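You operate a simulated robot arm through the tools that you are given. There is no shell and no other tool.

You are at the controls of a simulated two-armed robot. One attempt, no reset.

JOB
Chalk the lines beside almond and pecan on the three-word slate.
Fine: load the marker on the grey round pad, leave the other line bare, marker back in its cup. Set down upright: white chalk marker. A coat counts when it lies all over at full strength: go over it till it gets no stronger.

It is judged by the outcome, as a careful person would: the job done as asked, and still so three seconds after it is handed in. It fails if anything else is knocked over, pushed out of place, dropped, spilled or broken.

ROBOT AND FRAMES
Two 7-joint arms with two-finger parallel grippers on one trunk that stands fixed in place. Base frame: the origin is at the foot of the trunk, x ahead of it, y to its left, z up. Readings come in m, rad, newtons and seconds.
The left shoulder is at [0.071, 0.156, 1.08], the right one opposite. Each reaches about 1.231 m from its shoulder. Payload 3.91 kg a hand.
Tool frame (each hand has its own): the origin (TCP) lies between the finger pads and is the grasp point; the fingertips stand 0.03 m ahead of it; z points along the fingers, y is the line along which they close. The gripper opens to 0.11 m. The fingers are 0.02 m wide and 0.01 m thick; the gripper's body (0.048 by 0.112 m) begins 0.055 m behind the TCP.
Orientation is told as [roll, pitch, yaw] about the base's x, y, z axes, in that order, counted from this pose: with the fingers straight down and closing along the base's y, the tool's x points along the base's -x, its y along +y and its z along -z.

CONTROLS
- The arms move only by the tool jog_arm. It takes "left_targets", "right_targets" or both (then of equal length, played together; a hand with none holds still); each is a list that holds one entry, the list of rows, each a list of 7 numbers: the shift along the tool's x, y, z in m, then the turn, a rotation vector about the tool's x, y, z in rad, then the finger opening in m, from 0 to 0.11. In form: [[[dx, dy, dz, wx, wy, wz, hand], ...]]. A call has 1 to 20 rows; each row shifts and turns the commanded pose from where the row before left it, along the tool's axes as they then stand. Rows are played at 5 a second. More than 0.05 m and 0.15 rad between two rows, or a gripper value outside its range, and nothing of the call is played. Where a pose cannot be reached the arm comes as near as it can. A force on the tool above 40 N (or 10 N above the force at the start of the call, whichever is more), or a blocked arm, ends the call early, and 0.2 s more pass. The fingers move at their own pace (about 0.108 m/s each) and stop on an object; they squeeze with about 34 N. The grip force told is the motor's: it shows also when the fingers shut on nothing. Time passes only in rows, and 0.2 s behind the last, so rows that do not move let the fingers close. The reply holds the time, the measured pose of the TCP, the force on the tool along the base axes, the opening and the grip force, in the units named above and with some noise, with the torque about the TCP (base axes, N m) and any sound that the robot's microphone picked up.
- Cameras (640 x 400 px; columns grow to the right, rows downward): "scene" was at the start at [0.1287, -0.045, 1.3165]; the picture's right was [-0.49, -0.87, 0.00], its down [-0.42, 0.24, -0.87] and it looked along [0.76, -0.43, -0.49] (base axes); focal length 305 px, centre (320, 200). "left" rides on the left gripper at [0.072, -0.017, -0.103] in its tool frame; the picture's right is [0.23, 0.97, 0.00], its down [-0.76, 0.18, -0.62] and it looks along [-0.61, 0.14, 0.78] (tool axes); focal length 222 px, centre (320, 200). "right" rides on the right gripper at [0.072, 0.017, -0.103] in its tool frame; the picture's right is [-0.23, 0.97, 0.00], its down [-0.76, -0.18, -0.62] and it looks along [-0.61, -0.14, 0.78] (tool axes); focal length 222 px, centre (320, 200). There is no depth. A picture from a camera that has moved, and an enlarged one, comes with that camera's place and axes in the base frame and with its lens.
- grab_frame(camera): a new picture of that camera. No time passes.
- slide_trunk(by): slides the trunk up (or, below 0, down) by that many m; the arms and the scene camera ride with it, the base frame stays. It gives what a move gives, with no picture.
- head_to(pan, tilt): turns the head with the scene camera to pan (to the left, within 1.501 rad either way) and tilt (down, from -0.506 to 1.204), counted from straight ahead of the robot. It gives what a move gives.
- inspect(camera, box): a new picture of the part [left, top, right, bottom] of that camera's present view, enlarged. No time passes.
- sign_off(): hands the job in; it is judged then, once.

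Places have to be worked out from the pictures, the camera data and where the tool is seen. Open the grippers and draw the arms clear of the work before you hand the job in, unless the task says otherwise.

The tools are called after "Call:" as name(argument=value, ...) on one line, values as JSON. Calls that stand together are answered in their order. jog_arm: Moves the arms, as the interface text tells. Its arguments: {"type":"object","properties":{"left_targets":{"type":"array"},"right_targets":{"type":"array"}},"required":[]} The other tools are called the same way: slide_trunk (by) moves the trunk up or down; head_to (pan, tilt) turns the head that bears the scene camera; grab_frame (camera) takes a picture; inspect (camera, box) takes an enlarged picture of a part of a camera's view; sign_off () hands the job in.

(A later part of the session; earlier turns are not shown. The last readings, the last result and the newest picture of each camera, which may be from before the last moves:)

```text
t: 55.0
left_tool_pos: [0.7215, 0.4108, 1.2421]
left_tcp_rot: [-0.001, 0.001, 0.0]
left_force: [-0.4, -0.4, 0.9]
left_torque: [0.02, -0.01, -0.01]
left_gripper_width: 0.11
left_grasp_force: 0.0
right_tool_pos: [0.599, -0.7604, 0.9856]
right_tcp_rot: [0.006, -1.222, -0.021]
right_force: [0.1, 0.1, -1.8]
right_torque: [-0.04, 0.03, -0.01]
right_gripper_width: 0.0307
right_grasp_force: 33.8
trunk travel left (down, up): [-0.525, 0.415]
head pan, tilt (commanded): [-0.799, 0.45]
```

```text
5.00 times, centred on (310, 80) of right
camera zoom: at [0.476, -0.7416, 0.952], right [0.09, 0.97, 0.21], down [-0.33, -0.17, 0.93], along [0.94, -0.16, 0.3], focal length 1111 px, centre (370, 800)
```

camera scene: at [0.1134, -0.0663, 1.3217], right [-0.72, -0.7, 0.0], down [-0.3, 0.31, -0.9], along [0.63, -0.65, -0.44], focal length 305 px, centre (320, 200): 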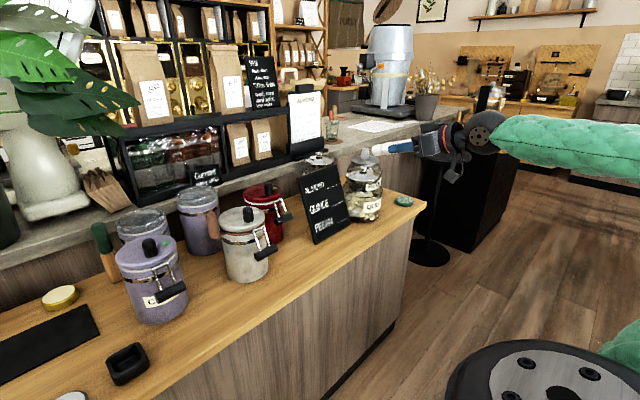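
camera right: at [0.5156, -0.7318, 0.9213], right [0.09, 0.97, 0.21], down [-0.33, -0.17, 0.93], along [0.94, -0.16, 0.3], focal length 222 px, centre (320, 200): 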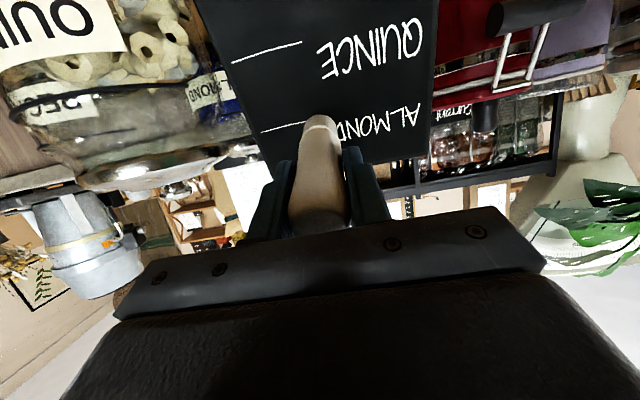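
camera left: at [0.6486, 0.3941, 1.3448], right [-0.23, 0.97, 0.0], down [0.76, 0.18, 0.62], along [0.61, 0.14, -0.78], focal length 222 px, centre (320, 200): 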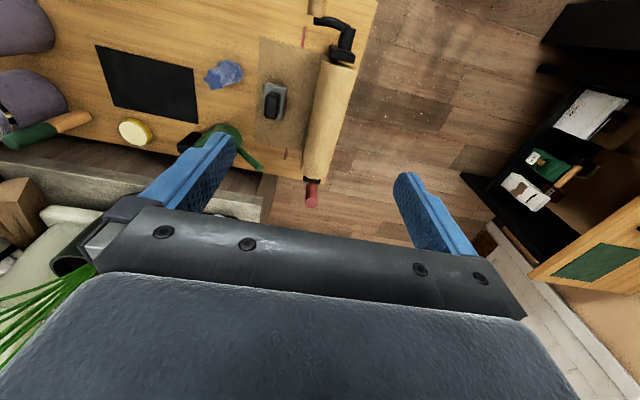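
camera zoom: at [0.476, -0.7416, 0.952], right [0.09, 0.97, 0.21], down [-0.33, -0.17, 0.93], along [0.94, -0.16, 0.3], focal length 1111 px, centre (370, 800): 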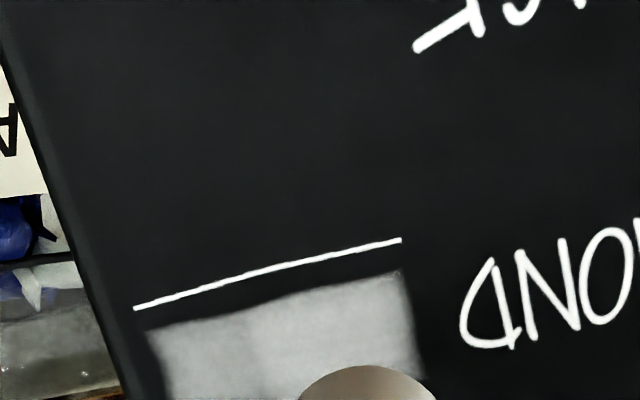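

The chalk now covers the whole almond field, about 57 mm wide, and the part stroked more is brighter. I'll make more passes at the same depth.

Call:
jog_arm(right_targets=[[[0, 0, 0.04, 0, 0, 0, 0.02], [0, 0, 0.04, 0, 0, 0, 0.02], [0, -0.007, 0, 0, 0, 0, 0.02], [0, -0.007, 0, 0, 0, 0, 0.02], [0, -0.007, 0, 0, 0, 0, 0.02], [0, -0.007, 0, 0, 0, 0, 0.02], [0, -0.007, 0, 0, 0, 0, 0.02], [0, -0.007, 0, 0, 0, 0, 0.02], [0, 0.007, 0, 0, 0, 0, 0.02], [0, 0.007, 0, 0, 0, 0, 0.02], [0, 0.007, 0, 0, 0, 0, 0.02], [0, 0.007, 0, 0, 0, 0, 0.02], [0, 0.007, 0, 0, 0, 0, 0.02], [0, 0.007, 0, 0, 0, 0, 0.02], [0, 0, -0.04, 0, 0, 0, 0.02], [0, 0, -0.04, 0, 0, 0, 0.02], [0, 0, 0, 0, 0, 0, 0.02]]])

Call:
inspect(camera="scene", box=[324, 166, 364, 196])

Call:
inspect(camera="right", box=[250, 40, 370, 120])

```text
t: 58.5
left_tool_pos: [0.723, 0.41, 1.2421]
left_tcp_rot: [-0.001, 0.002, 0.001]
left_force: [0.4, 1.3, -0.3]
left_torque: [0.03, 0.01, -0.02]
left_gripper_width: 0.11
left_grasp_force: 0.0
right_tool_pos: [0.5993, -0.7593, 0.9859]
right_tcp_rot: [0.004, -1.22, -0.022]
right_force: [0.7, -0.5, -0.5]
right_torque: [-0.01, 0.05, -0.01]
right_gripper_width: 0.0307
right_grasp_force: 33.7
trunk travel left (down, up): [-0.525, 0.415]
head pan, tilt (commanded): [-0.799, 0.45]
```

```text
13.33 times, centred on (344, 181) of scene
camera zoom: at [0.1142, -0.0667, 1.3215], right [-0.72, -0.7, 0.0], down [-0.3, 0.31, -0.9], along [0.63, -0.65, -0.44], focal length 4067 px, centre (0, 453)
```

zoom: 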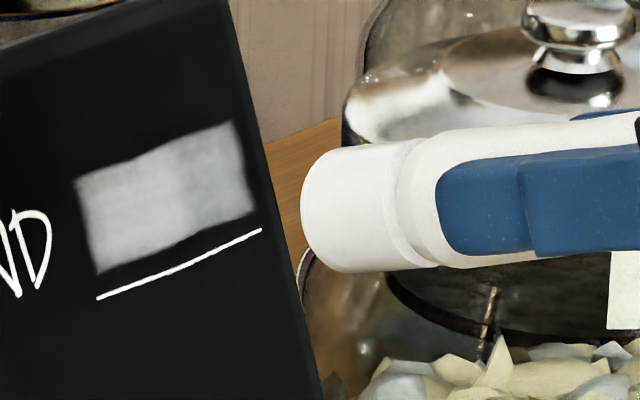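

```text
5.00 times, centred on (310, 80) of right
camera zoom: at [0.4781, -0.7399, 0.9526], right [0.09, 0.97, 0.22], down [-0.33, -0.17, 0.93], along [0.94, -0.16, 0.3], focal length 1111 px, centre (370, 800)
```

zoom: 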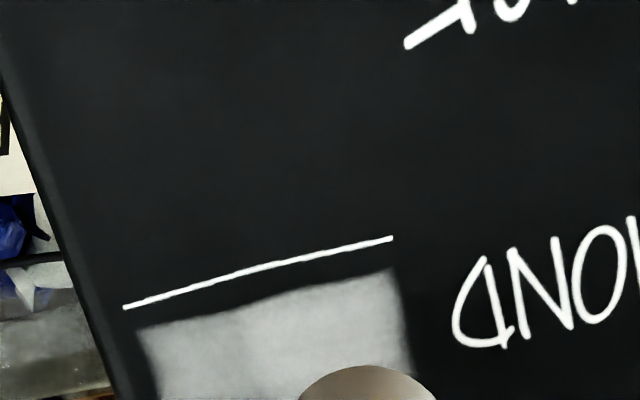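

The gain was small, and I may have only been grazing the surface. I'll go in about 2.5 mm deeper, read the force, then stroke.

Call:
jog_arm(right_targets=[[[0, 0, 0.04, 0, 0, 0, 0.02], [0, 0, 0.04, 0, 0, 0, 0.02], [0, 0, 0.0025, 0, 0, 0, 0.02], [0, 0, 0, 0, 0, 0, 0.02]]])

Call:
jog_arm(right_targets=[[[0, -0.005, 0, 0, 0, 0, 0.02], [0, -0.005, 0, 0, 0, 0, 0.02], [0, -0.005, 0, 0, 0, 0, 0.02], [0, -0.005, 0, 0, 0, 0, 0.02], [0, -0.005, 0, 0, 0, 0, 0.02], [0, -0.005, 0, 0, 0, 0, 0.02], [0, -0.005, 0, 0, 0, 0, 0.02], [0, -0.005, 0, 0, 0, 0, 0.02], [0, -0.002, 0, 0, 0, 0, 0.02]]])

Call:
inspect(camera="right", box=[240, 60, 400, 160])

Call:
inspect(camera="scene", box=[324, 166, 364, 196])

```text
t: 59.5
left_tool_pos: [0.719, 0.4111, 1.243]
left_tcp_rot: [0.0, -0.002, 0.001]
left_force: [-0.5, 0.5, -0.4]
left_torque: [0.0, -0.01, -0.01]
left_gripper_width: 0.1099
left_grasp_force: 0.1
right_tool_pos: [0.6752, -0.7612, 0.959]
right_tcp_rot: [0.001, -1.222, -0.02]
right_force: [-20.6, -4.2, 3.2]
right_torque: [-0.09, 0.26, -0.13]
right_gripper_width: 0.0306
right_grasp_force: 33.8
trunk travel left (down, up): [-0.525, 0.415]
head pan, tilt (commanded): [-0.799, 0.45]
```

```text
t: 61.5
left_tool_pos: [0.7205, 0.4108, 1.2419]
left_tcp_rot: [0.0, -0.001, 0.001]
left_force: [-0.2, -0.6, -0.5]
left_torque: [0.01, -0.03, -0.01]
left_gripper_width: 0.1097
left_grasp_force: 0.0
right_tool_pos: [0.6752, -0.8043, 0.9575]
right_tcp_rot: [0.006, -1.221, -0.023]
right_force: [-0.4, 0.6, -1.0]
right_torque: [0.01, 0.04, -0.01]
right_gripper_width: 0.0305
right_grasp_force: 33.8
trunk travel left (down, up): [-0.525, 0.415]
head pan, tilt (commanded): [-0.799, 0.45]
```

```text
4.00 times, centred on (320, 110) of right
camera zoom: at [0.5529, -0.7854, 0.9247], right [0.09, 0.97, 0.22], down [-0.33, -0.17, 0.93], along [0.94, -0.16, 0.3], focal length 888 px, centre (320, 560)
```

zoom: 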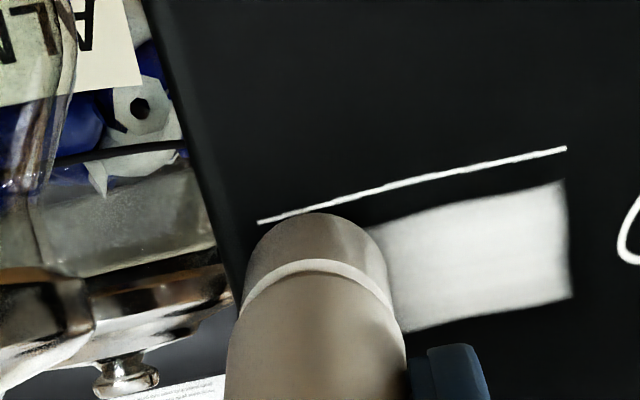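

```text
13.33 times, centred on (344, 181) of scene
camera zoom: at [0.1136, -0.0663, 1.3217], right [-0.72, -0.7, 0.0], down [-0.3, 0.31, -0.9], along [0.63, -0.65, -0.44], focal length 4067 px, centre (0, 453)
```

zoom: 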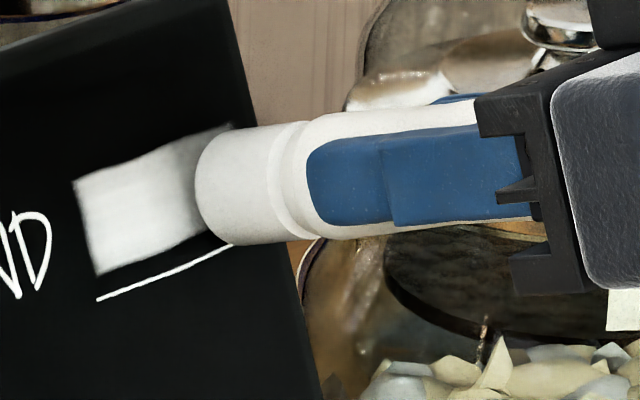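

Proper contact made a clear difference: the left part is nearly white, but contact faded toward the right end. I'll press in 2.5 mm here and stroke back left, with extra back-and-forth over the right part.

Call:
jog_arm(right_targets=[[[0, 0, 0.0025, 0, 0, 0, 0.02], [0, 0.005, 0, 0, 0, 0, 0.02], [0, 0.005, 0, 0, 0, 0, 0.02], [0, 0.005, 0, 0, 0, 0, 0.02], [0, 0.005, 0, 0, 0, 0, 0.02], [0, -0.005, 0, 0, 0, 0, 0.02], [0, -0.005, 0, 0, 0, 0, 0.02], [0, -0.005, 0, 0, 0, 0, 0.02], [0, -0.005, 0, 0, 0, 0, 0.02]]])

Call:
inspect(camera="right", box=[240, 60, 400, 160])

Call:
jog_arm(right_targets=[[[0, 0, 0.0015, 0, 0, 0, 0.02], [0, 0.005, 0, 0, 0, 0, 0.02], [0, 0.005, 0, 0, 0, 0, 0.02], [0, 0.005, 0, 0, 0, 0, 0.02], [0, 0.005, 0, 0, 0, 0, 0.02], [0, 0.005, 0, 0, 0, 0, 0.02], [0, 0.005, 0, 0, 0, 0, 0.02], [0, 0.005, 0, 0, 0, 0, 0.02], [0, 0.005, 0, 0, 0, 0, 0.02]]])

Call:
inspect(camera="right", box=[240, 60, 400, 160])

```text
t: 63.5
left_tool_pos: [0.7221, 0.4117, 1.2427]
left_tcp_rot: [0.0, 0.0, 0.001]
left_force: [-0.3, 0.6, 0.1]
left_torque: [0.02, 0.05, 0.04]
left_gripper_width: 0.1099
left_grasp_force: 0.0
right_tool_pos: [0.6776, -0.803, 0.9582]
right_tcp_rot: [0.003, -1.22, -0.017]
right_force: [-0.8, 0.9, -0.5]
right_torque: [0.03, 0.02, 0.06]
right_gripper_width: 0.0308
right_grasp_force: 34.2
trunk travel left (down, up): [-0.525, 0.415]
head pan, tilt (commanded): [-0.799, 0.45]
```

```text
4.00 times, centred on (320, 110) of right
camera zoom: at [0.556, -0.7841, 0.9243], right [0.09, 0.97, 0.21], down [-0.33, -0.17, 0.93], along [0.94, -0.16, 0.3], focal length 888 px, centre (320, 560)
```

zoom: 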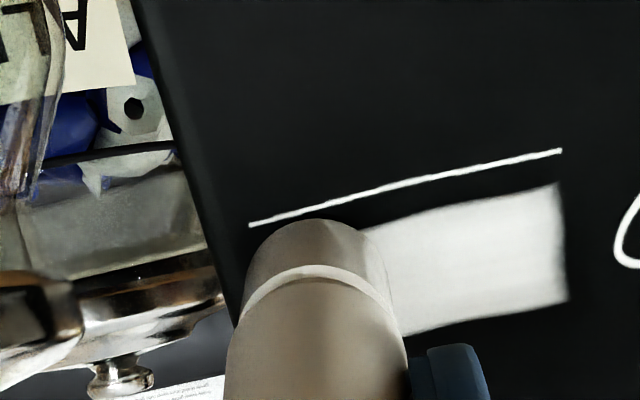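

```text
t: 65.5
left_tool_pos: [0.7185, 0.4115, 1.242]
left_tcp_rot: [-0.001, -0.001, 0.0]
left_force: [0.5, -0.5, -0.3]
left_torque: [0.01, -0.01, -0.03]
left_gripper_width: 0.1101
left_grasp_force: 0.1
right_tool_pos: [0.678, -0.7632, 0.9565]
right_tcp_rot: [0.003, -1.22, -0.017]
right_force: [-13.7, -5.0, 4.5]
right_torque: [-0.07, -0.08, -0.21]
right_gripper_width: 0.0307
right_grasp_force: 34.1
trunk travel left (down, up): [-0.525, 0.415]
head pan, tilt (commanded): [-0.799, 0.45]
```

```text
4.00 times, centred on (320, 110) of right
camera zoom: at [0.5561, -0.7443, 0.9241], right [0.09, 0.97, 0.21], down [-0.33, -0.17, 0.93], along [0.94, -0.16, 0.3], focal length 888 px, centre (320, 560)
```

zoom: 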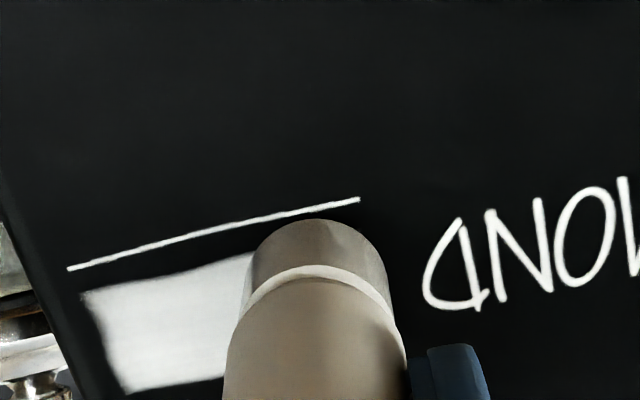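

The field is nearly uniformly white now. The slate recedes slightly toward its right side, so I'll make another out-and-back pass with a small depth compensation, then back off and check.

Call:
jog_arm(right_targets=[[[0, -0.005, 0.0004, 0, 0, 0, 0.02], [0, -0.005, 0.0004, 0, 0, 0, 0.02], [0, -0.005, 0.0004, 0, 0, 0, 0.02], [0, -0.005, 0.0004, 0, 0, 0, 0.02], [0, -0.005, 0.0004, 0, 0, 0, 0.02], [0, -0.005, 0.0004, 0, 0, 0, 0.02], [0, -0.005, 0.0004, 0, 0, 0, 0.02], [0, -0.005, 0.0004, 0, 0, 0, 0.02], [0, 0, 0, 0, 0, 0, 0.02]]])

Call:
jog_arm(right_targets=[[[0, 0.005, -0.0003, 0, 0, 0, 0.02], [0, 0.005, -0.0003, 0, 0, 0, 0.02], [0, 0.005, -0.0003, 0, 0, 0, 0.02], [0, 0.005, -0.0003, 0, 0, 0, 0.02], [0, 0.005, -0.0003, 0, 0, 0, 0.02], [0, 0.005, -0.0003, 0, 0, 0, 0.02], [0, 0.005, -0.0003, 0, 0, 0, 0.02], [0, 0.005, -0.0003, 0, 0, 0, 0.02], [0, 0, -0.02, 0, 0, 0, 0.02], [0, 0, -0.04, 0, 0, 0, 0.02], [0, 0, -0.02, 0, 0, 0, 0.02], [0, 0, 0, 0, 0, 0, 0.02]]])

Call:
inspect(camera="scene", box=[324, 166, 364, 196])

Call:
inspect(camera="right", box=[250, 40, 370, 120])

```text
t: 67.5
left_tool_pos: [0.7182, 0.4133, 1.2426]
left_tcp_rot: [0.002, -0.004, -0.002]
left_force: [0.2, 0.8, 0.2]
left_torque: [0.0, 0.03, 0.03]
left_gripper_width: 0.1099
left_grasp_force: 0.1
right_tool_pos: [0.6803, -0.8026, 0.9581]
right_tcp_rot: [-0.002, -1.223, -0.016]
right_force: [-24.3, 8.2, 7.4]
right_torque: [0.31, -0.02, 0.88]
right_gripper_width: 0.0309
right_grasp_force: 34.2
trunk travel left (down, up): [-0.525, 0.415]
head pan, tilt (commanded): [-0.799, 0.45]
```

```text
t: 70.2
left_tool_pos: [0.7215, 0.41, 1.2408]
left_tcp_rot: [-0.001, 0.0, -0.002]
left_force: [-0.7, -0.1, -0.4]
left_torque: [-0.03, 0.01, 0.0]
left_gripper_width: 0.1101
left_grasp_force: 0.1
right_tool_pos: [0.6049, -0.7604, 0.9839]
right_tcp_rot: [0.004, -1.22, -0.019]
right_force: [0.6, -0.1, -1.6]
right_torque: [-0.02, 0.06, 0.01]
right_gripper_width: 0.0308
right_grasp_force: 33.2
trunk travel left (down, up): [-0.525, 0.415]
head pan, tilt (commanded): [-0.799, 0.45]
```

```text
13.33 times, centred on (344, 181) of scene
camera zoom: at [0.1135, -0.0664, 1.3217], right [-0.72, -0.7, 0.0], down [-0.3, 0.31, -0.9], along [0.63, -0.65, -0.44], focal length 4067 px, centre (0, 453)
```

zoom: 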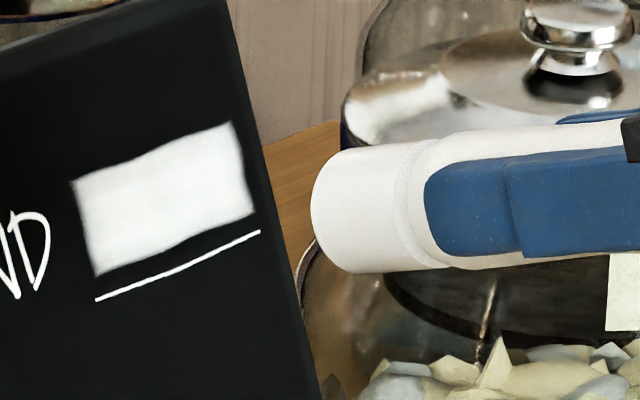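

```text
5.00 times, centred on (310, 80) of right
camera zoom: at [0.4826, -0.7422, 0.9506], right [0.09, 0.97, 0.21], down [-0.33, -0.17, 0.93], along [0.94, -0.16, 0.3], focal length 1111 px, centre (370, 800)
```

zoom: 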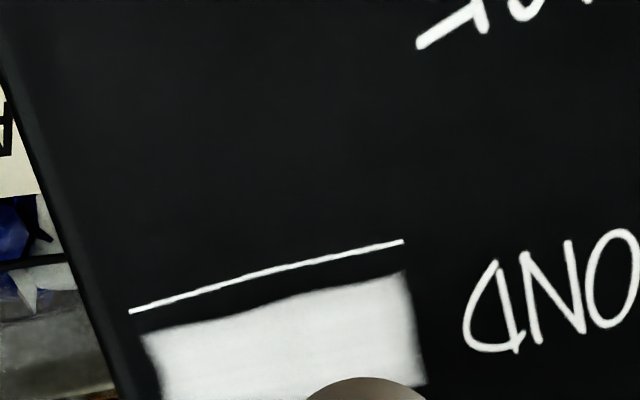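

Almond is almost full white. I'll do one more round with the tip a few mm higher going out and lower coming back, so the edges are saturated too.

Call:
jog_arm(right_targets=[[[-0.005, 0, 0.04, 0, 0, 0, 0.02], [0, 0, 0.039, 0, 0, 0, 0.02], [0, -0.007, 0.0004, 0, 0, 0, 0.02], [0, -0.007, 0.0004, 0, 0, 0, 0.02], [0, -0.007, 0.0004, 0, 0, 0, 0.02], [0, -0.007, 0.0004, 0, 0, 0, 0.02], [0, -0.007, 0.0004, 0, 0, 0, 0.02], [0, -0.007, 0.0004, 0, 0, 0, 0.02], [0.005, 0, 0, 0, 0, 0, 0.02], [0.005, 0, 0, 0, 0, 0, 0.02], [0, 0.007, -0.0003, 0, 0, 0, 0.02], [0, 0.007, -0.0003, 0, 0, 0, 0.02], [0, 0.007, -0.0003, 0, 0, 0, 0.02], [0, 0.007, -0.0003, 0, 0, 0, 0.02], [0, 0.007, -0.0003, 0, 0, 0, 0.02], [0, 0.007, -0.0003, 0, 0, 0, 0.02], [0, 0, -0.02, 0, 0, 0, 0.02], [0, 0, -0.04, 0, 0, 0, 0.02], [0, 0, -0.02, 0, 0, 0, 0.02], [0, 0, 0, 0, 0, 0, 0.02]]])

Call:
inspect(camera="scene", box=[324, 166, 364, 196])

Call:
inspect(camera="right", box=[250, 40, 370, 120])

```text
t: 74.3
left_tool_pos: [0.7215, 0.4108, 1.242]
left_tcp_rot: [-0.001, -0.002, 0.0]
left_force: [0.3, -0.3, 0.2]
left_torque: [-0.01, 0.01, 0.02]
left_gripper_width: 0.1099
left_grasp_force: 0.0
right_tool_pos: [0.6042, -0.7616, 0.9782]
right_tcp_rot: [0.004, -1.222, -0.019]
right_force: [0.4, 0.6, -1.6]
right_torque: [0.01, 0.05, -0.01]
right_gripper_width: 0.0304
right_grasp_force: 33.9
trunk travel left (down, up): [-0.525, 0.415]
head pan, tilt (commanded): [-0.799, 0.45]
```

```text
13.33 times, centred on (344, 181) of scene
camera zoom: at [0.1136, -0.0664, 1.3217], right [-0.72, -0.7, 0.0], down [-0.3, 0.31, -0.9], along [0.63, -0.65, -0.44], focal length 4067 px, centre (0, 453)
```

zoom: 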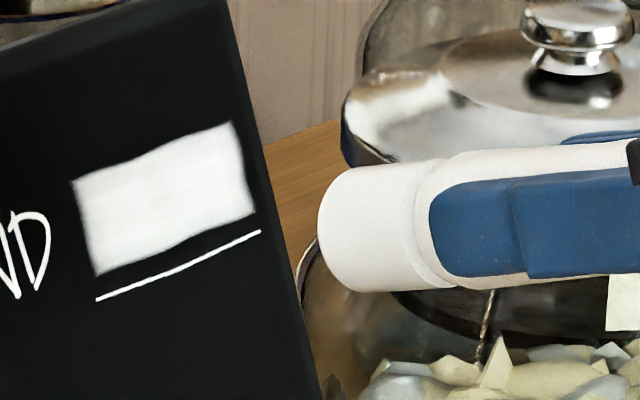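

```text
5.00 times, centred on (310, 80) of right
camera zoom: at [0.481, -0.7422, 0.9461], right [0.09, 0.97, 0.21], down [-0.33, -0.17, 0.93], along [0.94, -0.16, 0.3], focal length 1111 px, centre (370, 800)
```

zoom: 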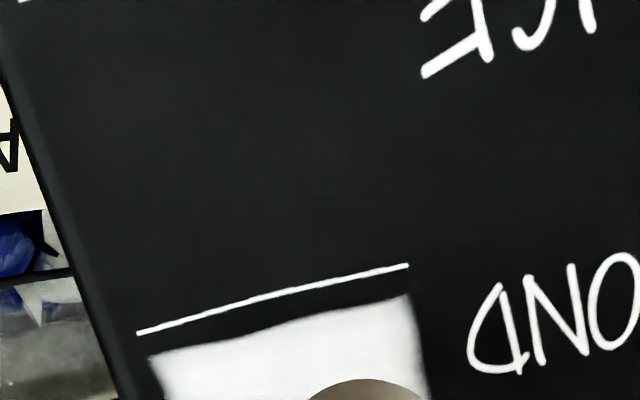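

Almond now looks solid white. I'll move down the slate to the pecan field while backed off, passing quince without touching it, and check the view.

Call:
jog_arm(right_targets=[[[0.0403, 0, 0, 0, 0, 0, 0.02], [0.0403, 0, 0, 0, 0, 0, 0.02], [0.0403, 0, 0, 0, 0, 0, 0.02], [0, 0, 0, 0, 0, 0, 0.02], [0, 0, 0, 0, 0, 0, 0.02]]])

Call:
grab_frame(camera="right")

Call:
inspect(camera="scene", box=[290, 150, 410, 260])

```text
t: 75.5
left_tool_pos: [0.7203, 0.4104, 1.2423]
left_tcp_rot: [0.0, -0.001, 0.0]
left_force: [0.9, 0.5, -0.1]
left_torque: [0.0, 0.0, 0.01]
left_gripper_width: 0.11
left_grasp_force: 0.1
right_tool_pos: [0.5607, -0.7614, 0.8658]
right_tcp_rot: [0.005, -1.223, -0.022]
right_force: [-0.5, -0.2, -1.6]
right_torque: [-0.01, 0.03, 0.0]
right_gripper_width: 0.0306
right_grasp_force: 33.8
trunk travel left (down, up): [-0.525, 0.415]
head pan, tilt (commanded): [-0.799, 0.45]
```

```text
taken
camera right: at [0.4379, -0.742, 0.8321], right [0.09, 0.97, 0.21], down [-0.33, -0.17, 0.93], along [0.94, -0.16, 0.3], focal length 222 px, centre (320, 200)
```

right: 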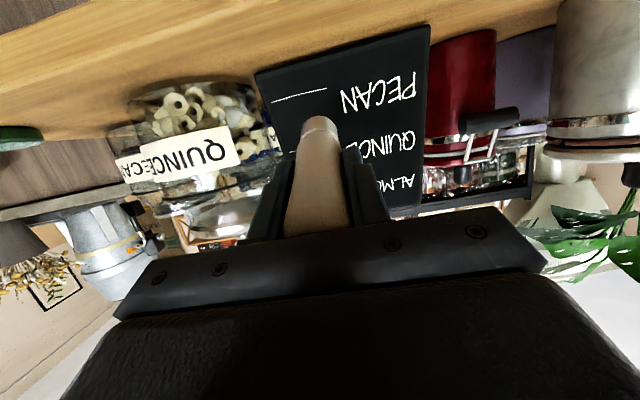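

```text
3.64 times, centred on (350, 205) of scene
camera zoom: at [0.1133, -0.0666, 1.3217], right [-0.72, -0.7, 0.0], down [-0.3, 0.31, -0.9], along [0.63, -0.65, -0.44], focal length 1109 px, centre (211, 182)
```

zoom: 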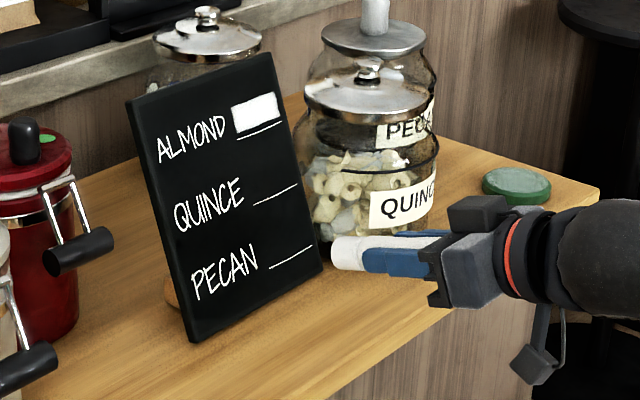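

The quince field is still bare and almond is solid. I'll approach the pecan field, about 76 mm to contact, then creep in.

Call:
jog_arm(right_targets=[[[0, 0, 0.035, 0, 0, 0, 0.02], [0, 0, 0.035, 0, 0, 0, 0.02], [0, 0, 0.004, 0, 0, 0, 0.02], [0, 0, 0, 0, 0, 0, 0.02]]])

Call:
jog_arm(right_targets=[[[0, 0, 0.002, 0, 0, 0, 0.02], [0, 0, 0.002, 0, 0, 0, 0.02], [0, 0, 0, 0, 0, 0, 0.02]]])

Call:
inspect(camera="right", box=[240, 60, 400, 160])

Call:
inspect(camera="scene", box=[290, 150, 410, 260])

```text
t: 76.5
left_tool_pos: [0.7208, 0.4111, 1.2423]
left_tcp_rot: [0.0, -0.002, 0.001]
left_force: [-0.1, 0.5, 0.4]
left_torque: [-0.02, 0.01, -0.02]
left_gripper_width: 0.11
left_grasp_force: 0.1
right_tool_pos: [0.6301, -0.7617, 0.8379]
right_tcp_rot: [0.003, -1.221, -0.02]
right_force: [0.5, 0.5, -1.9]
right_torque: [-0.02, 0.07, 0.01]
right_gripper_width: 0.0306
right_grasp_force: 34.6
trunk travel left (down, up): [-0.525, 0.415]
head pan, tilt (commanded): [-0.799, 0.45]
```

```text
t: 77.3
left_tool_pos: [0.722, 0.4112, 1.2429]
left_tcp_rot: [0.001, 0.0, 0.0]
left_force: [0.0, 0.8, -0.4]
left_torque: [-0.03, -0.02, 0.03]
left_gripper_width: 0.1099
left_grasp_force: 0.1
right_tool_pos: [0.6349, -0.7618, 0.838]
right_tcp_rot: [0.004, -1.223, -0.02]
right_force: [0.2, 0.7, -2.3]
right_torque: [-0.02, 0.03, -0.02]
right_gripper_width: 0.0305
right_grasp_force: 34.0
trunk travel left (down, up): [-0.525, 0.415]
head pan, tilt (commanded): [-0.799, 0.45]
```

```text
4.00 times, centred on (320, 110) of right
camera zoom: at [0.5128, -0.7426, 0.8055], right [0.09, 0.97, 0.21], down [-0.33, -0.17, 0.93], along [0.94, -0.16, 0.3], focal length 888 px, centre (320, 560)
```

zoom: 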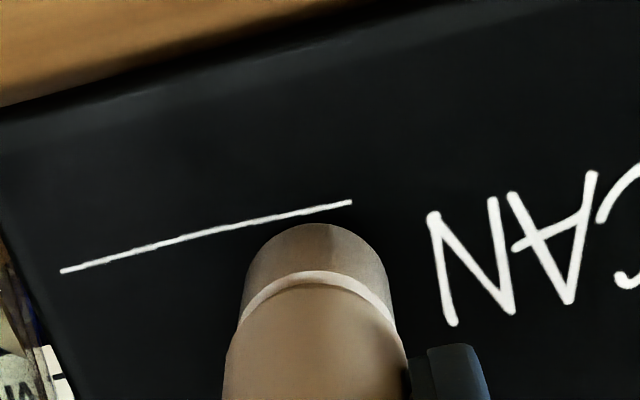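

```text
3.64 times, centred on (350, 205) of scene
camera zoom: at [0.1136, -0.0663, 1.3217], right [-0.72, -0.7, 0.0], down [-0.3, 0.31, -0.9], along [0.63, -0.65, -0.44], focal length 1109 px, centre (211, 182)
```

zoom: 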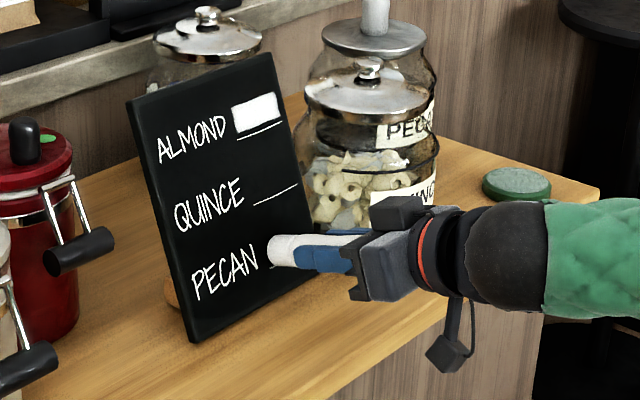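

No contact yet, so I'll creep further and start stroking once there's force.

Call:
jog_arm(right_targets=[[[0, 0, 0.002, 0, 0, 0, 0.02], [0, 0, 0.002, 0, 0, 0, 0.02], [0, 0, 0, 0, 0, 0, 0.02]]])

Call:
inspect(camera="right", box=[240, 60, 400, 160])

```text
t: 78.2
left_tool_pos: [0.7211, 0.4109, 1.2422]
left_tcp_rot: [0.0, 0.001, -0.001]
left_force: [-0.3, 0.7, 0.5]
left_torque: [0.01, 0.0, 0.05]
left_gripper_width: 0.1101
left_grasp_force: 0.1
right_tool_pos: [0.6379, -0.7627, 0.8373]
right_tcp_rot: [0.004, -1.222, -0.021]
right_force: [-8.1, 2.2, 0.5]
right_torque: [0.09, 0.11, 0.23]
right_gripper_width: 0.0304
right_grasp_force: 33.8
trunk travel left (down, up): [-0.525, 0.415]
head pan, tilt (commanded): [-0.799, 0.45]
```

```text
4.00 times, centred on (320, 110) of right
camera zoom: at [0.5154, -0.7433, 0.8047], right [0.09, 0.97, 0.21], down [-0.33, -0.17, 0.93], along [0.94, -0.16, 0.3], focal length 888 px, centre (320, 560)
```

zoom: 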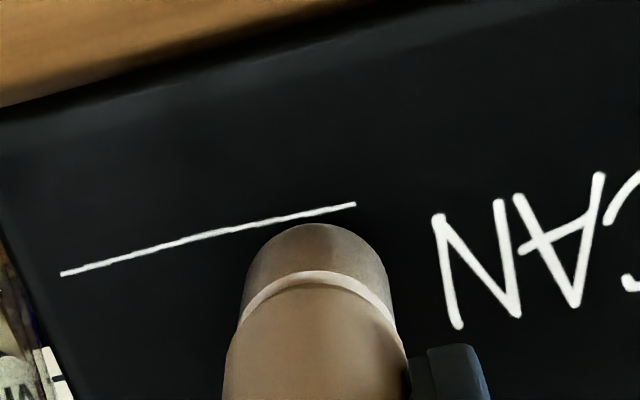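

Contact is at 8 N. I'll stroke right with the depth compensation and check.

Call:
jog_arm(right_targets=[[[0, -0.005, 0.0005, 0, 0, 0, 0.02], [0, -0.005, 0.0005, 0, 0, 0, 0.02], [0, -0.005, 0.0005, 0, 0, 0, 0.02], [0, -0.005, 0.0005, 0, 0, 0, 0.02], [0, -0.005, 0.0005, 0, 0, 0, 0.02], [0, -0.005, 0.0005, 0, 0, 0, 0.02], [0, -0.005, 0.0005, 0, 0, 0, 0.02], [0, -0.005, 0.0005, 0, 0, 0, 0.02], [0, -0.002, 0, 0, 0, 0, 0.02]]])

Call:
inspect(camera="right", box=[240, 60, 400, 160])

Call:
inspect(camera="scene", box=[290, 150, 410, 260])

```text
t: 80.2
left_tool_pos: [0.7189, 0.4127, 1.2432]
left_tcp_rot: [0.0, -0.003, -0.001]
left_force: [0.1, 0.4, -1.0]
left_torque: [-0.01, -0.01, -0.06]
left_gripper_width: 0.11
left_grasp_force: 0.1
right_tool_pos: [0.642, -0.8042, 0.8375]
right_tcp_rot: [-0.001, -1.224, -0.017]
right_force: [-23.1, 9.0, 7.0]
right_torque: [0.3, -0.01, 0.87]
right_gripper_width: 0.0307
right_grasp_force: 33.8
trunk travel left (down, up): [-0.525, 0.415]
head pan, tilt (commanded): [-0.799, 0.45]
```

```text
4.00 times, centred on (320, 110) of right
camera zoom: at [0.5185, -0.7855, 0.8049], right [0.09, 0.97, 0.21], down [-0.33, -0.17, 0.93], along [0.94, -0.16, 0.3], focal length 888 px, centre (320, 560)
```

zoom: 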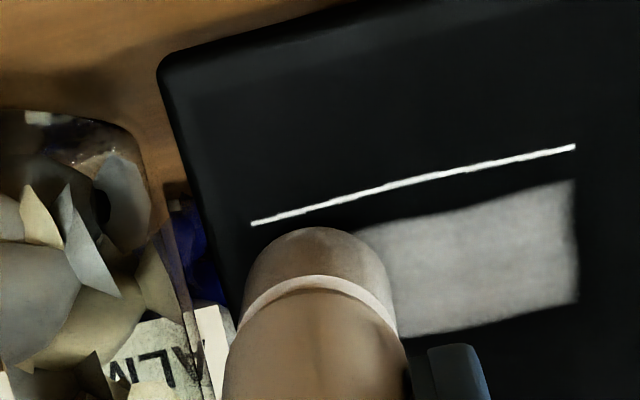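

```text
3.64 times, centred on (350, 205) of scene
camera zoom: at [0.1112, -0.0649, 1.322], right [-0.72, -0.7, 0.0], down [-0.3, 0.31, -0.9], along [0.63, -0.65, -0.43], focal length 1109 px, centre (211, 182)
```

zoom: 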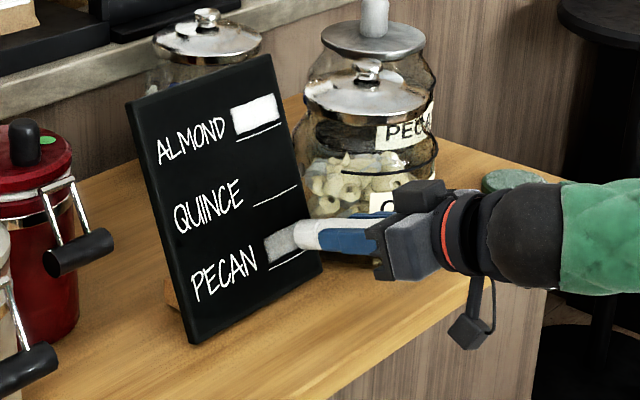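

One pass laid an even grey coat over pecan. I'll keep stroking back and forth, reducing the depth slightly going left.

Call:
jog_arm(right_targets=[[[0, 0.006, -0.0005, 0, 0, 0, 0.02], [0, 0.006, -0.0005, 0, 0, 0, 0.02], [0, 0.006, -0.0005, 0, 0, 0, 0.02], [0, 0.006, -0.0005, 0, 0, 0, 0.02], [0, 0.006, -0.0005, 0, 0, 0, 0.02], [0, 0.006, -0.0005, 0, 0, 0, 0.02], [0, 0.006, -0.0005, 0, 0, 0, 0.02], [0, 0, 0, 0, 0, 0, 0.02]]])

Call:
inspect(camera="right", box=[240, 60, 400, 160])

Call:
jog_arm(right_targets=[[[0, -0.006, 0.0004, 0, 0, 0, 0.02], [0, -0.006, 0.0004, 0, 0, 0, 0.02], [0, -0.006, 0.0004, 0, 0, 0, 0.02], [0, -0.006, 0.0004, 0, 0, 0, 0.02], [0, -0.006, 0.0004, 0, 0, 0, 0.02], [0, -0.006, 0.0004, 0, 0, 0, 0.02], [0, -0.006, 0.0004, 0, 0, 0, 0.02], [0, 0, 0, 0, 0, 0, 0.02]]])

Call:
inspect(camera="right", box=[240, 60, 400, 160])

```text
t: 82.0
left_tool_pos: [0.721, 0.4112, 1.2426]
left_tcp_rot: [-0.001, -0.001, 0.001]
left_force: [-0.1, 1.0, -1.2]
left_torque: [0.0, -0.03, 0.03]
left_gripper_width: 0.11
left_grasp_force: 0.1
right_tool_pos: [0.6393, -0.7621, 0.8368]
right_tcp_rot: [0.005, -1.22, -0.017]
right_force: [-1.2, -0.3, -1.4]
right_torque: [0.0, 0.03, 0.02]
right_gripper_width: 0.0307
right_grasp_force: 34.5
trunk travel left (down, up): [-0.525, 0.415]
head pan, tilt (commanded): [-0.799, 0.45]
```

```text
4.00 times, centred on (320, 110) of right
camera zoom: at [0.5177, -0.7434, 0.8036], right [0.09, 0.97, 0.21], down [-0.33, -0.17, 0.93], along [0.94, -0.16, 0.3], focal length 888 px, centre (320, 560)
```

zoom: 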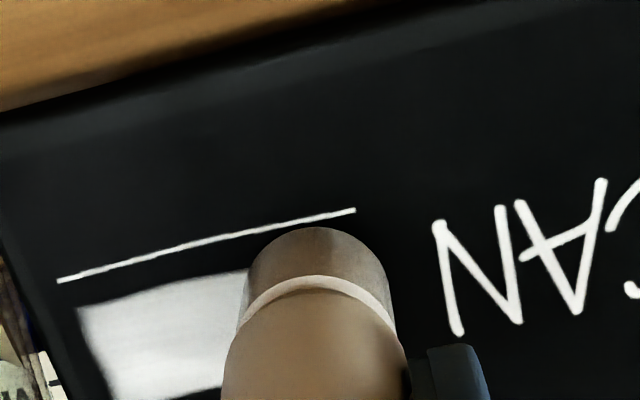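

```text
t: 83.8
left_tool_pos: [0.7201, 0.4122, 1.2429]
left_tcp_rot: [0.0, 0.0, -0.001]
left_force: [0.7, -0.5, 0.2]
left_torque: [-0.02, 0.02, -0.01]
left_gripper_width: 0.11
left_grasp_force: 0.2
right_tool_pos: [0.6397, -0.805, 0.8382]
right_tcp_rot: [0.003, -1.222, -0.018]
right_force: [-14.5, 4.4, 3.5]
right_torque: [0.15, 0.0, 0.49]
right_gripper_width: 0.0304
right_grasp_force: 33.8
trunk travel left (down, up): [-0.525, 0.415]
head pan, tilt (commanded): [-0.799, 0.45]
```

```text
4.00 times, centred on (320, 110) of right
camera zoom: at [0.5182, -0.7855, 0.8043], right [0.09, 0.97, 0.21], down [-0.33, -0.17, 0.93], along [0.94, -0.16, 0.3], focal length 888 px, centre (320, 560)
```

zoom: 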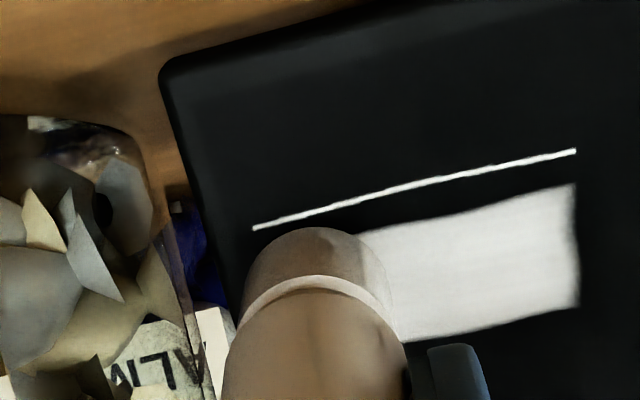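

Pecan is getting strong. I'll make another round trip, with the tip slightly higher going left and slightly lower coming back.

Call:
jog_arm(right_targets=[[[-0.005, 0, 0, 0, 0, 0, 0.02], [0, 0.006, -0.0003, 0, 0, 0, 0.02], [0, 0.006, -0.0003, 0, 0, 0, 0.02], [0, 0.006, -0.0003, 0, 0, 0, 0.02], [0, 0.006, -0.0003, 0, 0, 0, 0.02], [0, 0.006, -0.0003, 0, 0, 0, 0.02], [0, 0.006, -0.0003, 0, 0, 0, 0.02], [0, 0.006, -0.0003, 0, 0, 0, 0.02], [0.005, 0, 0, 0, 0, 0, 0.02], [0.005, 0, 0, 0, 0, 0, 0.02], [0, -0.006, 0.0004, 0, 0, 0, 0.02], [0, -0.006, 0.0004, 0, 0, 0, 0.02], [0, -0.006, 0.0004, 0, 0, 0, 0.02], [0, -0.006, 0.0004, 0, 0, 0, 0.02], [0, -0.006, 0.0004, 0, 0, 0, 0.02], [0, -0.006, 0.0004, 0, 0, 0, 0.02], [0, -0.006, 0.0004, 0, 0, 0, 0.02]]])

Call:
inspect(camera="right", box=[240, 60, 400, 160])

Call:
inspect(camera="scene", box=[290, 150, 410, 260])

```text
t: 87.3
left_tool_pos: [0.7197, 0.4129, 1.243]
left_tcp_rot: [0.002, 0.001, 0.0]
left_force: [0.0, 0.4, 0.0]
left_torque: [0.0, 0.0, -0.02]
left_gripper_width: 0.1103
left_grasp_force: 0.1
right_tool_pos: [0.6392, -0.8047, 0.8324]
right_tcp_rot: [0.003, -1.223, -0.015]
right_force: [-16.3, 4.0, 5.3]
right_torque: [0.18, 0.01, 0.54]
right_gripper_width: 0.0308
right_grasp_force: 33.5
trunk travel left (down, up): [-0.525, 0.415]
head pan, tilt (commanded): [-0.799, 0.45]
```

```text
4.00 times, centred on (320, 110) of right
camera zoom: at [0.5167, -0.7855, 0.8], right [0.09, 0.97, 0.21], down [-0.33, -0.17, 0.93], along [0.94, -0.16, 0.3], focal length 888 px, centre (320, 560)
```

zoom: 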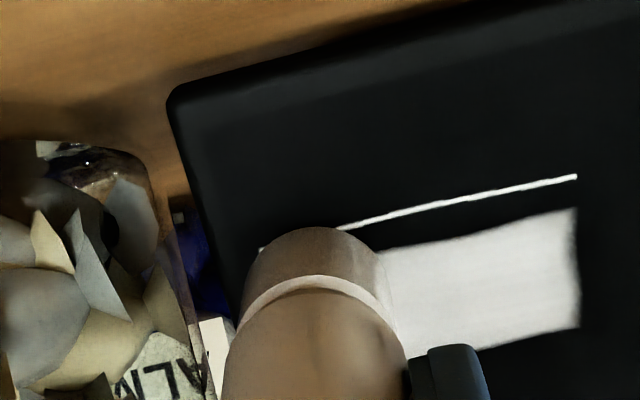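

```text
3.64 times, centred on (350, 205) of scene
camera zoom: at [0.1118, -0.0654, 1.322], right [-0.72, -0.7, 0.0], down [-0.3, 0.31, -0.9], along [0.63, -0.65, -0.43], focal length 1109 px, centre (211, 182)
```

zoom: 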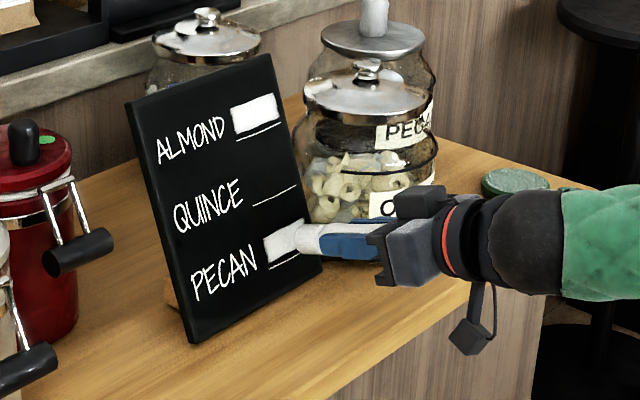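

I'll make one more centred round trip, then back off and compare both patches side by side.

Call:
jog_arm(right_targets=[[[-0.005, 0, 0, 0, 0, 0, 0.02], [0, 0.006, -0.0003, 0, 0, 0, 0.02], [0, 0.006, -0.0003, 0, 0, 0, 0.02], [0, 0.006, -0.0003, 0, 0, 0, 0.02], [0, 0.006, -0.0003, 0, 0, 0, 0.02], [0, 0.006, -0.0003, 0, 0, 0, 0.02], [0, 0.006, -0.0003, 0, 0, 0, 0.02], [0, 0.006, -0.0003, 0, 0, 0, 0.02], [0, -0.006, 0.0004, 0, 0, 0, 0.02], [0, -0.006, 0.0004, 0, 0, 0, 0.02], [0, -0.006, 0.0004, 0, 0, 0, 0.02], [0, -0.006, 0.0004, 0, 0, 0, 0.02], [0, -0.006, 0.0004, 0, 0, 0, 0.02], [0, -0.006, 0.0004, 0, 0, 0, 0.02], [0, -0.006, 0.0004, 0, 0, 0, 0.02], [0, 0, -0.02, 0, 0, 0, 0.02], [0, 0, -0.04, 0, 0, 0, 0.02], [0, 0, -0.03, 0, 0, 0, 0.02], [0, 0, 0, 0, 0, 0, 0.02]]])

Call:
inspect(camera="scene", box=[304, 160, 384, 240])

Call:
inspect(camera="right", box=[230, 30, 410, 150])

```text
t: 91.3
left_tool_pos: [0.7223, 0.4107, 1.2414]
left_tcp_rot: [0.0, 0.0, 0.0]
left_force: [0.0, -0.4, 0.3]
left_torque: [0.01, -0.01, 0.05]
left_gripper_width: 0.1101
left_grasp_force: 0.1
right_tool_pos: [0.5578, -0.8039, 0.8677]
right_tcp_rot: [0.003, -1.222, -0.018]
right_force: [0.3, -0.1, -1.6]
right_torque: [0.03, 0.03, 0.01]
right_gripper_width: 0.0307
right_grasp_force: 34.1
trunk travel left (down, up): [-0.525, 0.415]
head pan, tilt (commanded): [-0.799, 0.45]
```

```text
5.00 times, centred on (344, 200) of scene
camera zoom: at [0.1138, -0.0665, 1.3216], right [-0.72, -0.7, 0.0], down [-0.3, 0.31, -0.9], along [0.63, -0.65, -0.44], focal length 1525 px, centre (200, 200)
```

zoom: 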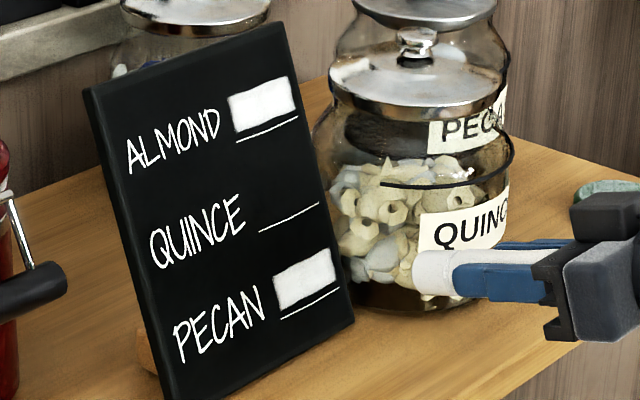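

```text
3.33 times, centred on (320, 90) of right
camera zoom: at [0.436, -0.7846, 0.8352], right [0.09, 0.97, 0.21], down [-0.33, -0.17, 0.93], along [0.94, -0.16, 0.3], focal length 740 px, centre (320, 567)
```

zoom: 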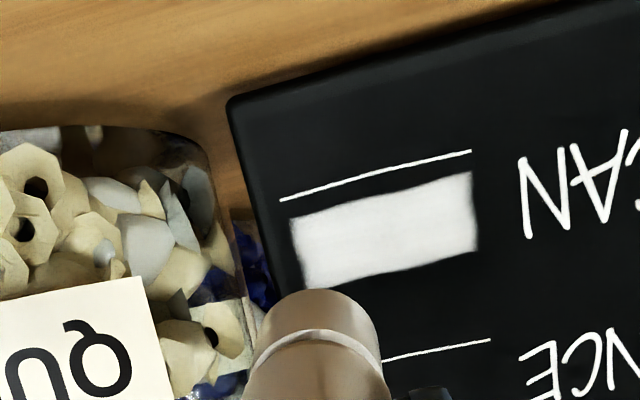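

Both patches show white and quince is bare. I'll compare brightness at high zoom.

Call:
inspect(camera="scene", box=[344, 205, 384, 235])

Call:
inspect(camera="scene", box=[334, 166, 374, 196])

Call:
inspect(camera="right", box=[300, 70, 370, 120])

```text
13.33 times, centred on (364, 220) of scene
camera zoom: at [0.1138, -0.0665, 1.3216], right [-0.72, -0.7, 0.0], down [-0.3, 0.31, -0.9], along [0.63, -0.65, -0.44], focal length 4067 px, centre (-267, -67)
```

zoom: 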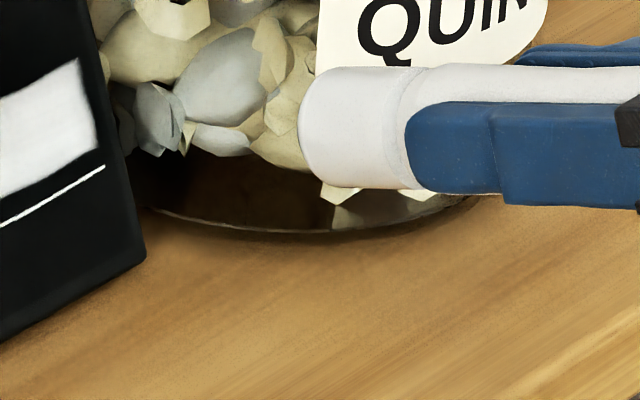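

```text
13.33 times, centred on (354, 181) of scene
camera zoom: at [0.1138, -0.0665, 1.3216], right [-0.72, -0.7, 0.0], down [-0.3, 0.31, -0.9], along [0.63, -0.65, -0.44], focal length 4067 px, centre (-133, 453)
```

zoom: 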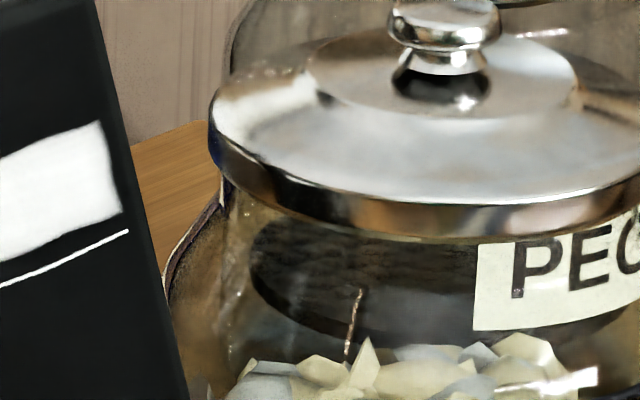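

```text
8.00 times, centred on (335, 95) of right
camera zoom: at [0.436, -0.7846, 0.8352], right [0.09, 0.97, 0.21], down [-0.33, -0.17, 0.93], along [0.94, -0.16, 0.3], focal length 1777 px, centre (200, 1040)
```

zoom: 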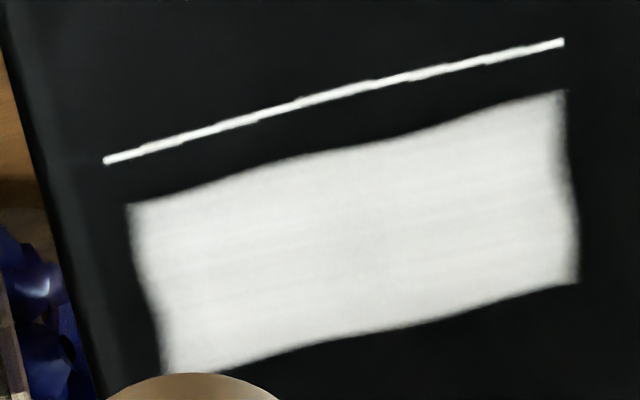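

Pecan is slightly less bright (with faint streaks) than almond. I'll give it another round trip and see whether it still gains.

Call:
jog_arm(right_targets=[[[0, 0, 0.045, 0, 0, 0, 0.02], [0, 0, 0.045, 0, 0, 0, 0.02], [0, 0.006, -0.0003, 0, 0, 0, 0.02], [0, 0.006, -0.0003, 0, 0, 0, 0.02], [0, 0.006, -0.0003, 0, 0, 0, 0.02], [0, 0.006, -0.0003, 0, 0, 0, 0.02], [0, 0.006, -0.0003, 0, 0, 0, 0.02], [0, 0.006, -0.0003, 0, 0, 0, 0.02], [0, 0.006, -0.0003, 0, 0, 0, 0.02], [0, 0, 0, 0, 0, 0, 0.02]]])

Call:
jog_arm(right_targets=[[[0, -0.006, 0.0004, 0, 0, 0, 0.02], [0, -0.006, 0.0004, 0, 0, 0, 0.02], [0, -0.006, 0.0004, 0, 0, 0, 0.02], [0, -0.006, 0.0004, 0, 0, 0, 0.02], [0, -0.006, 0.0004, 0, 0, 0, 0.02], [0, -0.006, 0.0004, 0, 0, 0, 0.02], [0, -0.006, 0.0004, 0, 0, 0, 0.02], [0, 0, 0, 0, 0, 0, 0.02]]])

Call:
jog_arm(right_targets=[[[0, 0, -0.03, 0, 0, 0, 0.02], [0, 0, -0.03, 0, 0, 0, 0.02], [0, 0, -0.03, 0, 0, 0, 0.02], [0, 0, 0, 0, 0, 0, 0.02]]])

Call:
inspect(camera="right", box=[300, 70, 370, 120])

Call:
inspect(camera="scene", box=[304, 160, 384, 240])

```text
t: 93.5
left_tool_pos: [0.7218, 0.4104, 1.2423]
left_tcp_rot: [0.0, 0.001, 0.001]
left_force: [0.6, -0.1, 0.7]
left_torque: [-0.02, 0.02, -0.01]
left_gripper_width: 0.1101
left_grasp_force: 0.1
right_tool_pos: [0.6423, -0.7621, 0.8381]
right_tcp_rot: [0.004, -1.222, -0.019]
right_force: [0.3, -0.5, -2.1]
right_torque: [0.04, 0.02, 0.0]
right_gripper_width: 0.0306
right_grasp_force: 33.9
trunk travel left (down, up): [-0.525, 0.415]
head pan, tilt (commanded): [-0.799, 0.45]
```

```text
t: 95.3
left_tool_pos: [0.7212, 0.4098, 1.2425]
left_tcp_rot: [-0.001, 0.0, -0.001]
left_force: [0.1, 0.3, -0.3]
left_torque: [0.03, 0.01, 0.01]
left_gripper_width: 0.1103
left_grasp_force: 0.0
right_tool_pos: [0.6427, -0.8042, 0.8365]
right_tcp_rot: [0.003, -1.224, -0.017]
right_force: [0.3, 0.0, -1.3]
right_torque: [0.0, 0.03, 0.01]
right_gripper_width: 0.0305
right_grasp_force: 33.4
trunk travel left (down, up): [-0.525, 0.415]
head pan, tilt (commanded): [-0.799, 0.45]
```

```text
t: 96.3
left_tool_pos: [0.7216, 0.41, 1.2414]
left_tcp_rot: [-0.001, 0.004, 0.0]
left_force: [1.3, -0.1, -0.9]
left_torque: [0.02, 0.01, 0.0]
left_gripper_width: 0.11
left_grasp_force: 0.0
right_tool_pos: [0.5587, -0.8036, 0.8658]
right_tcp_rot: [0.004, -1.221, -0.02]
right_force: [0.7, -0.1, -1.9]
right_torque: [0.01, 0.02, 0.01]
right_gripper_width: 0.0304
right_grasp_force: 33.8
trunk travel left (down, up): [-0.525, 0.415]
head pan, tilt (commanded): [-0.799, 0.45]
```

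```text
8.00 times, centred on (335, 95) of right
camera zoom: at [0.437, -0.784, 0.8341], right [0.09, 0.97, 0.21], down [-0.33, -0.17, 0.93], along [0.94, -0.16, 0.3], focal length 1777 px, centre (200, 1040)
```

zoom: 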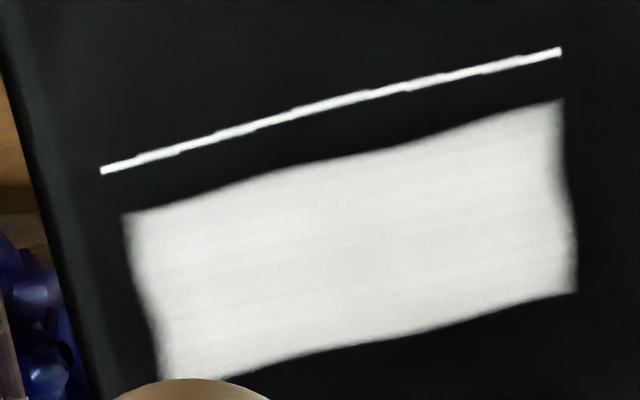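

```text
5.00 times, centred on (344, 200) of scene
camera zoom: at [0.1144, -0.0666, 1.3216], right [-0.72, -0.7, 0.0], down [-0.3, 0.31, -0.9], along [0.63, -0.65, -0.44], focal length 1525 px, centre (200, 200)
```

zoom: 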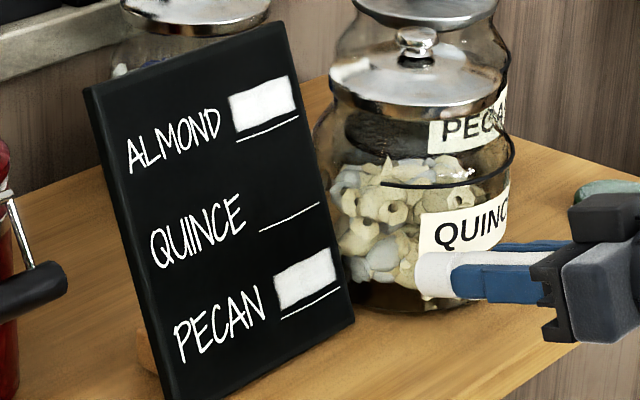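

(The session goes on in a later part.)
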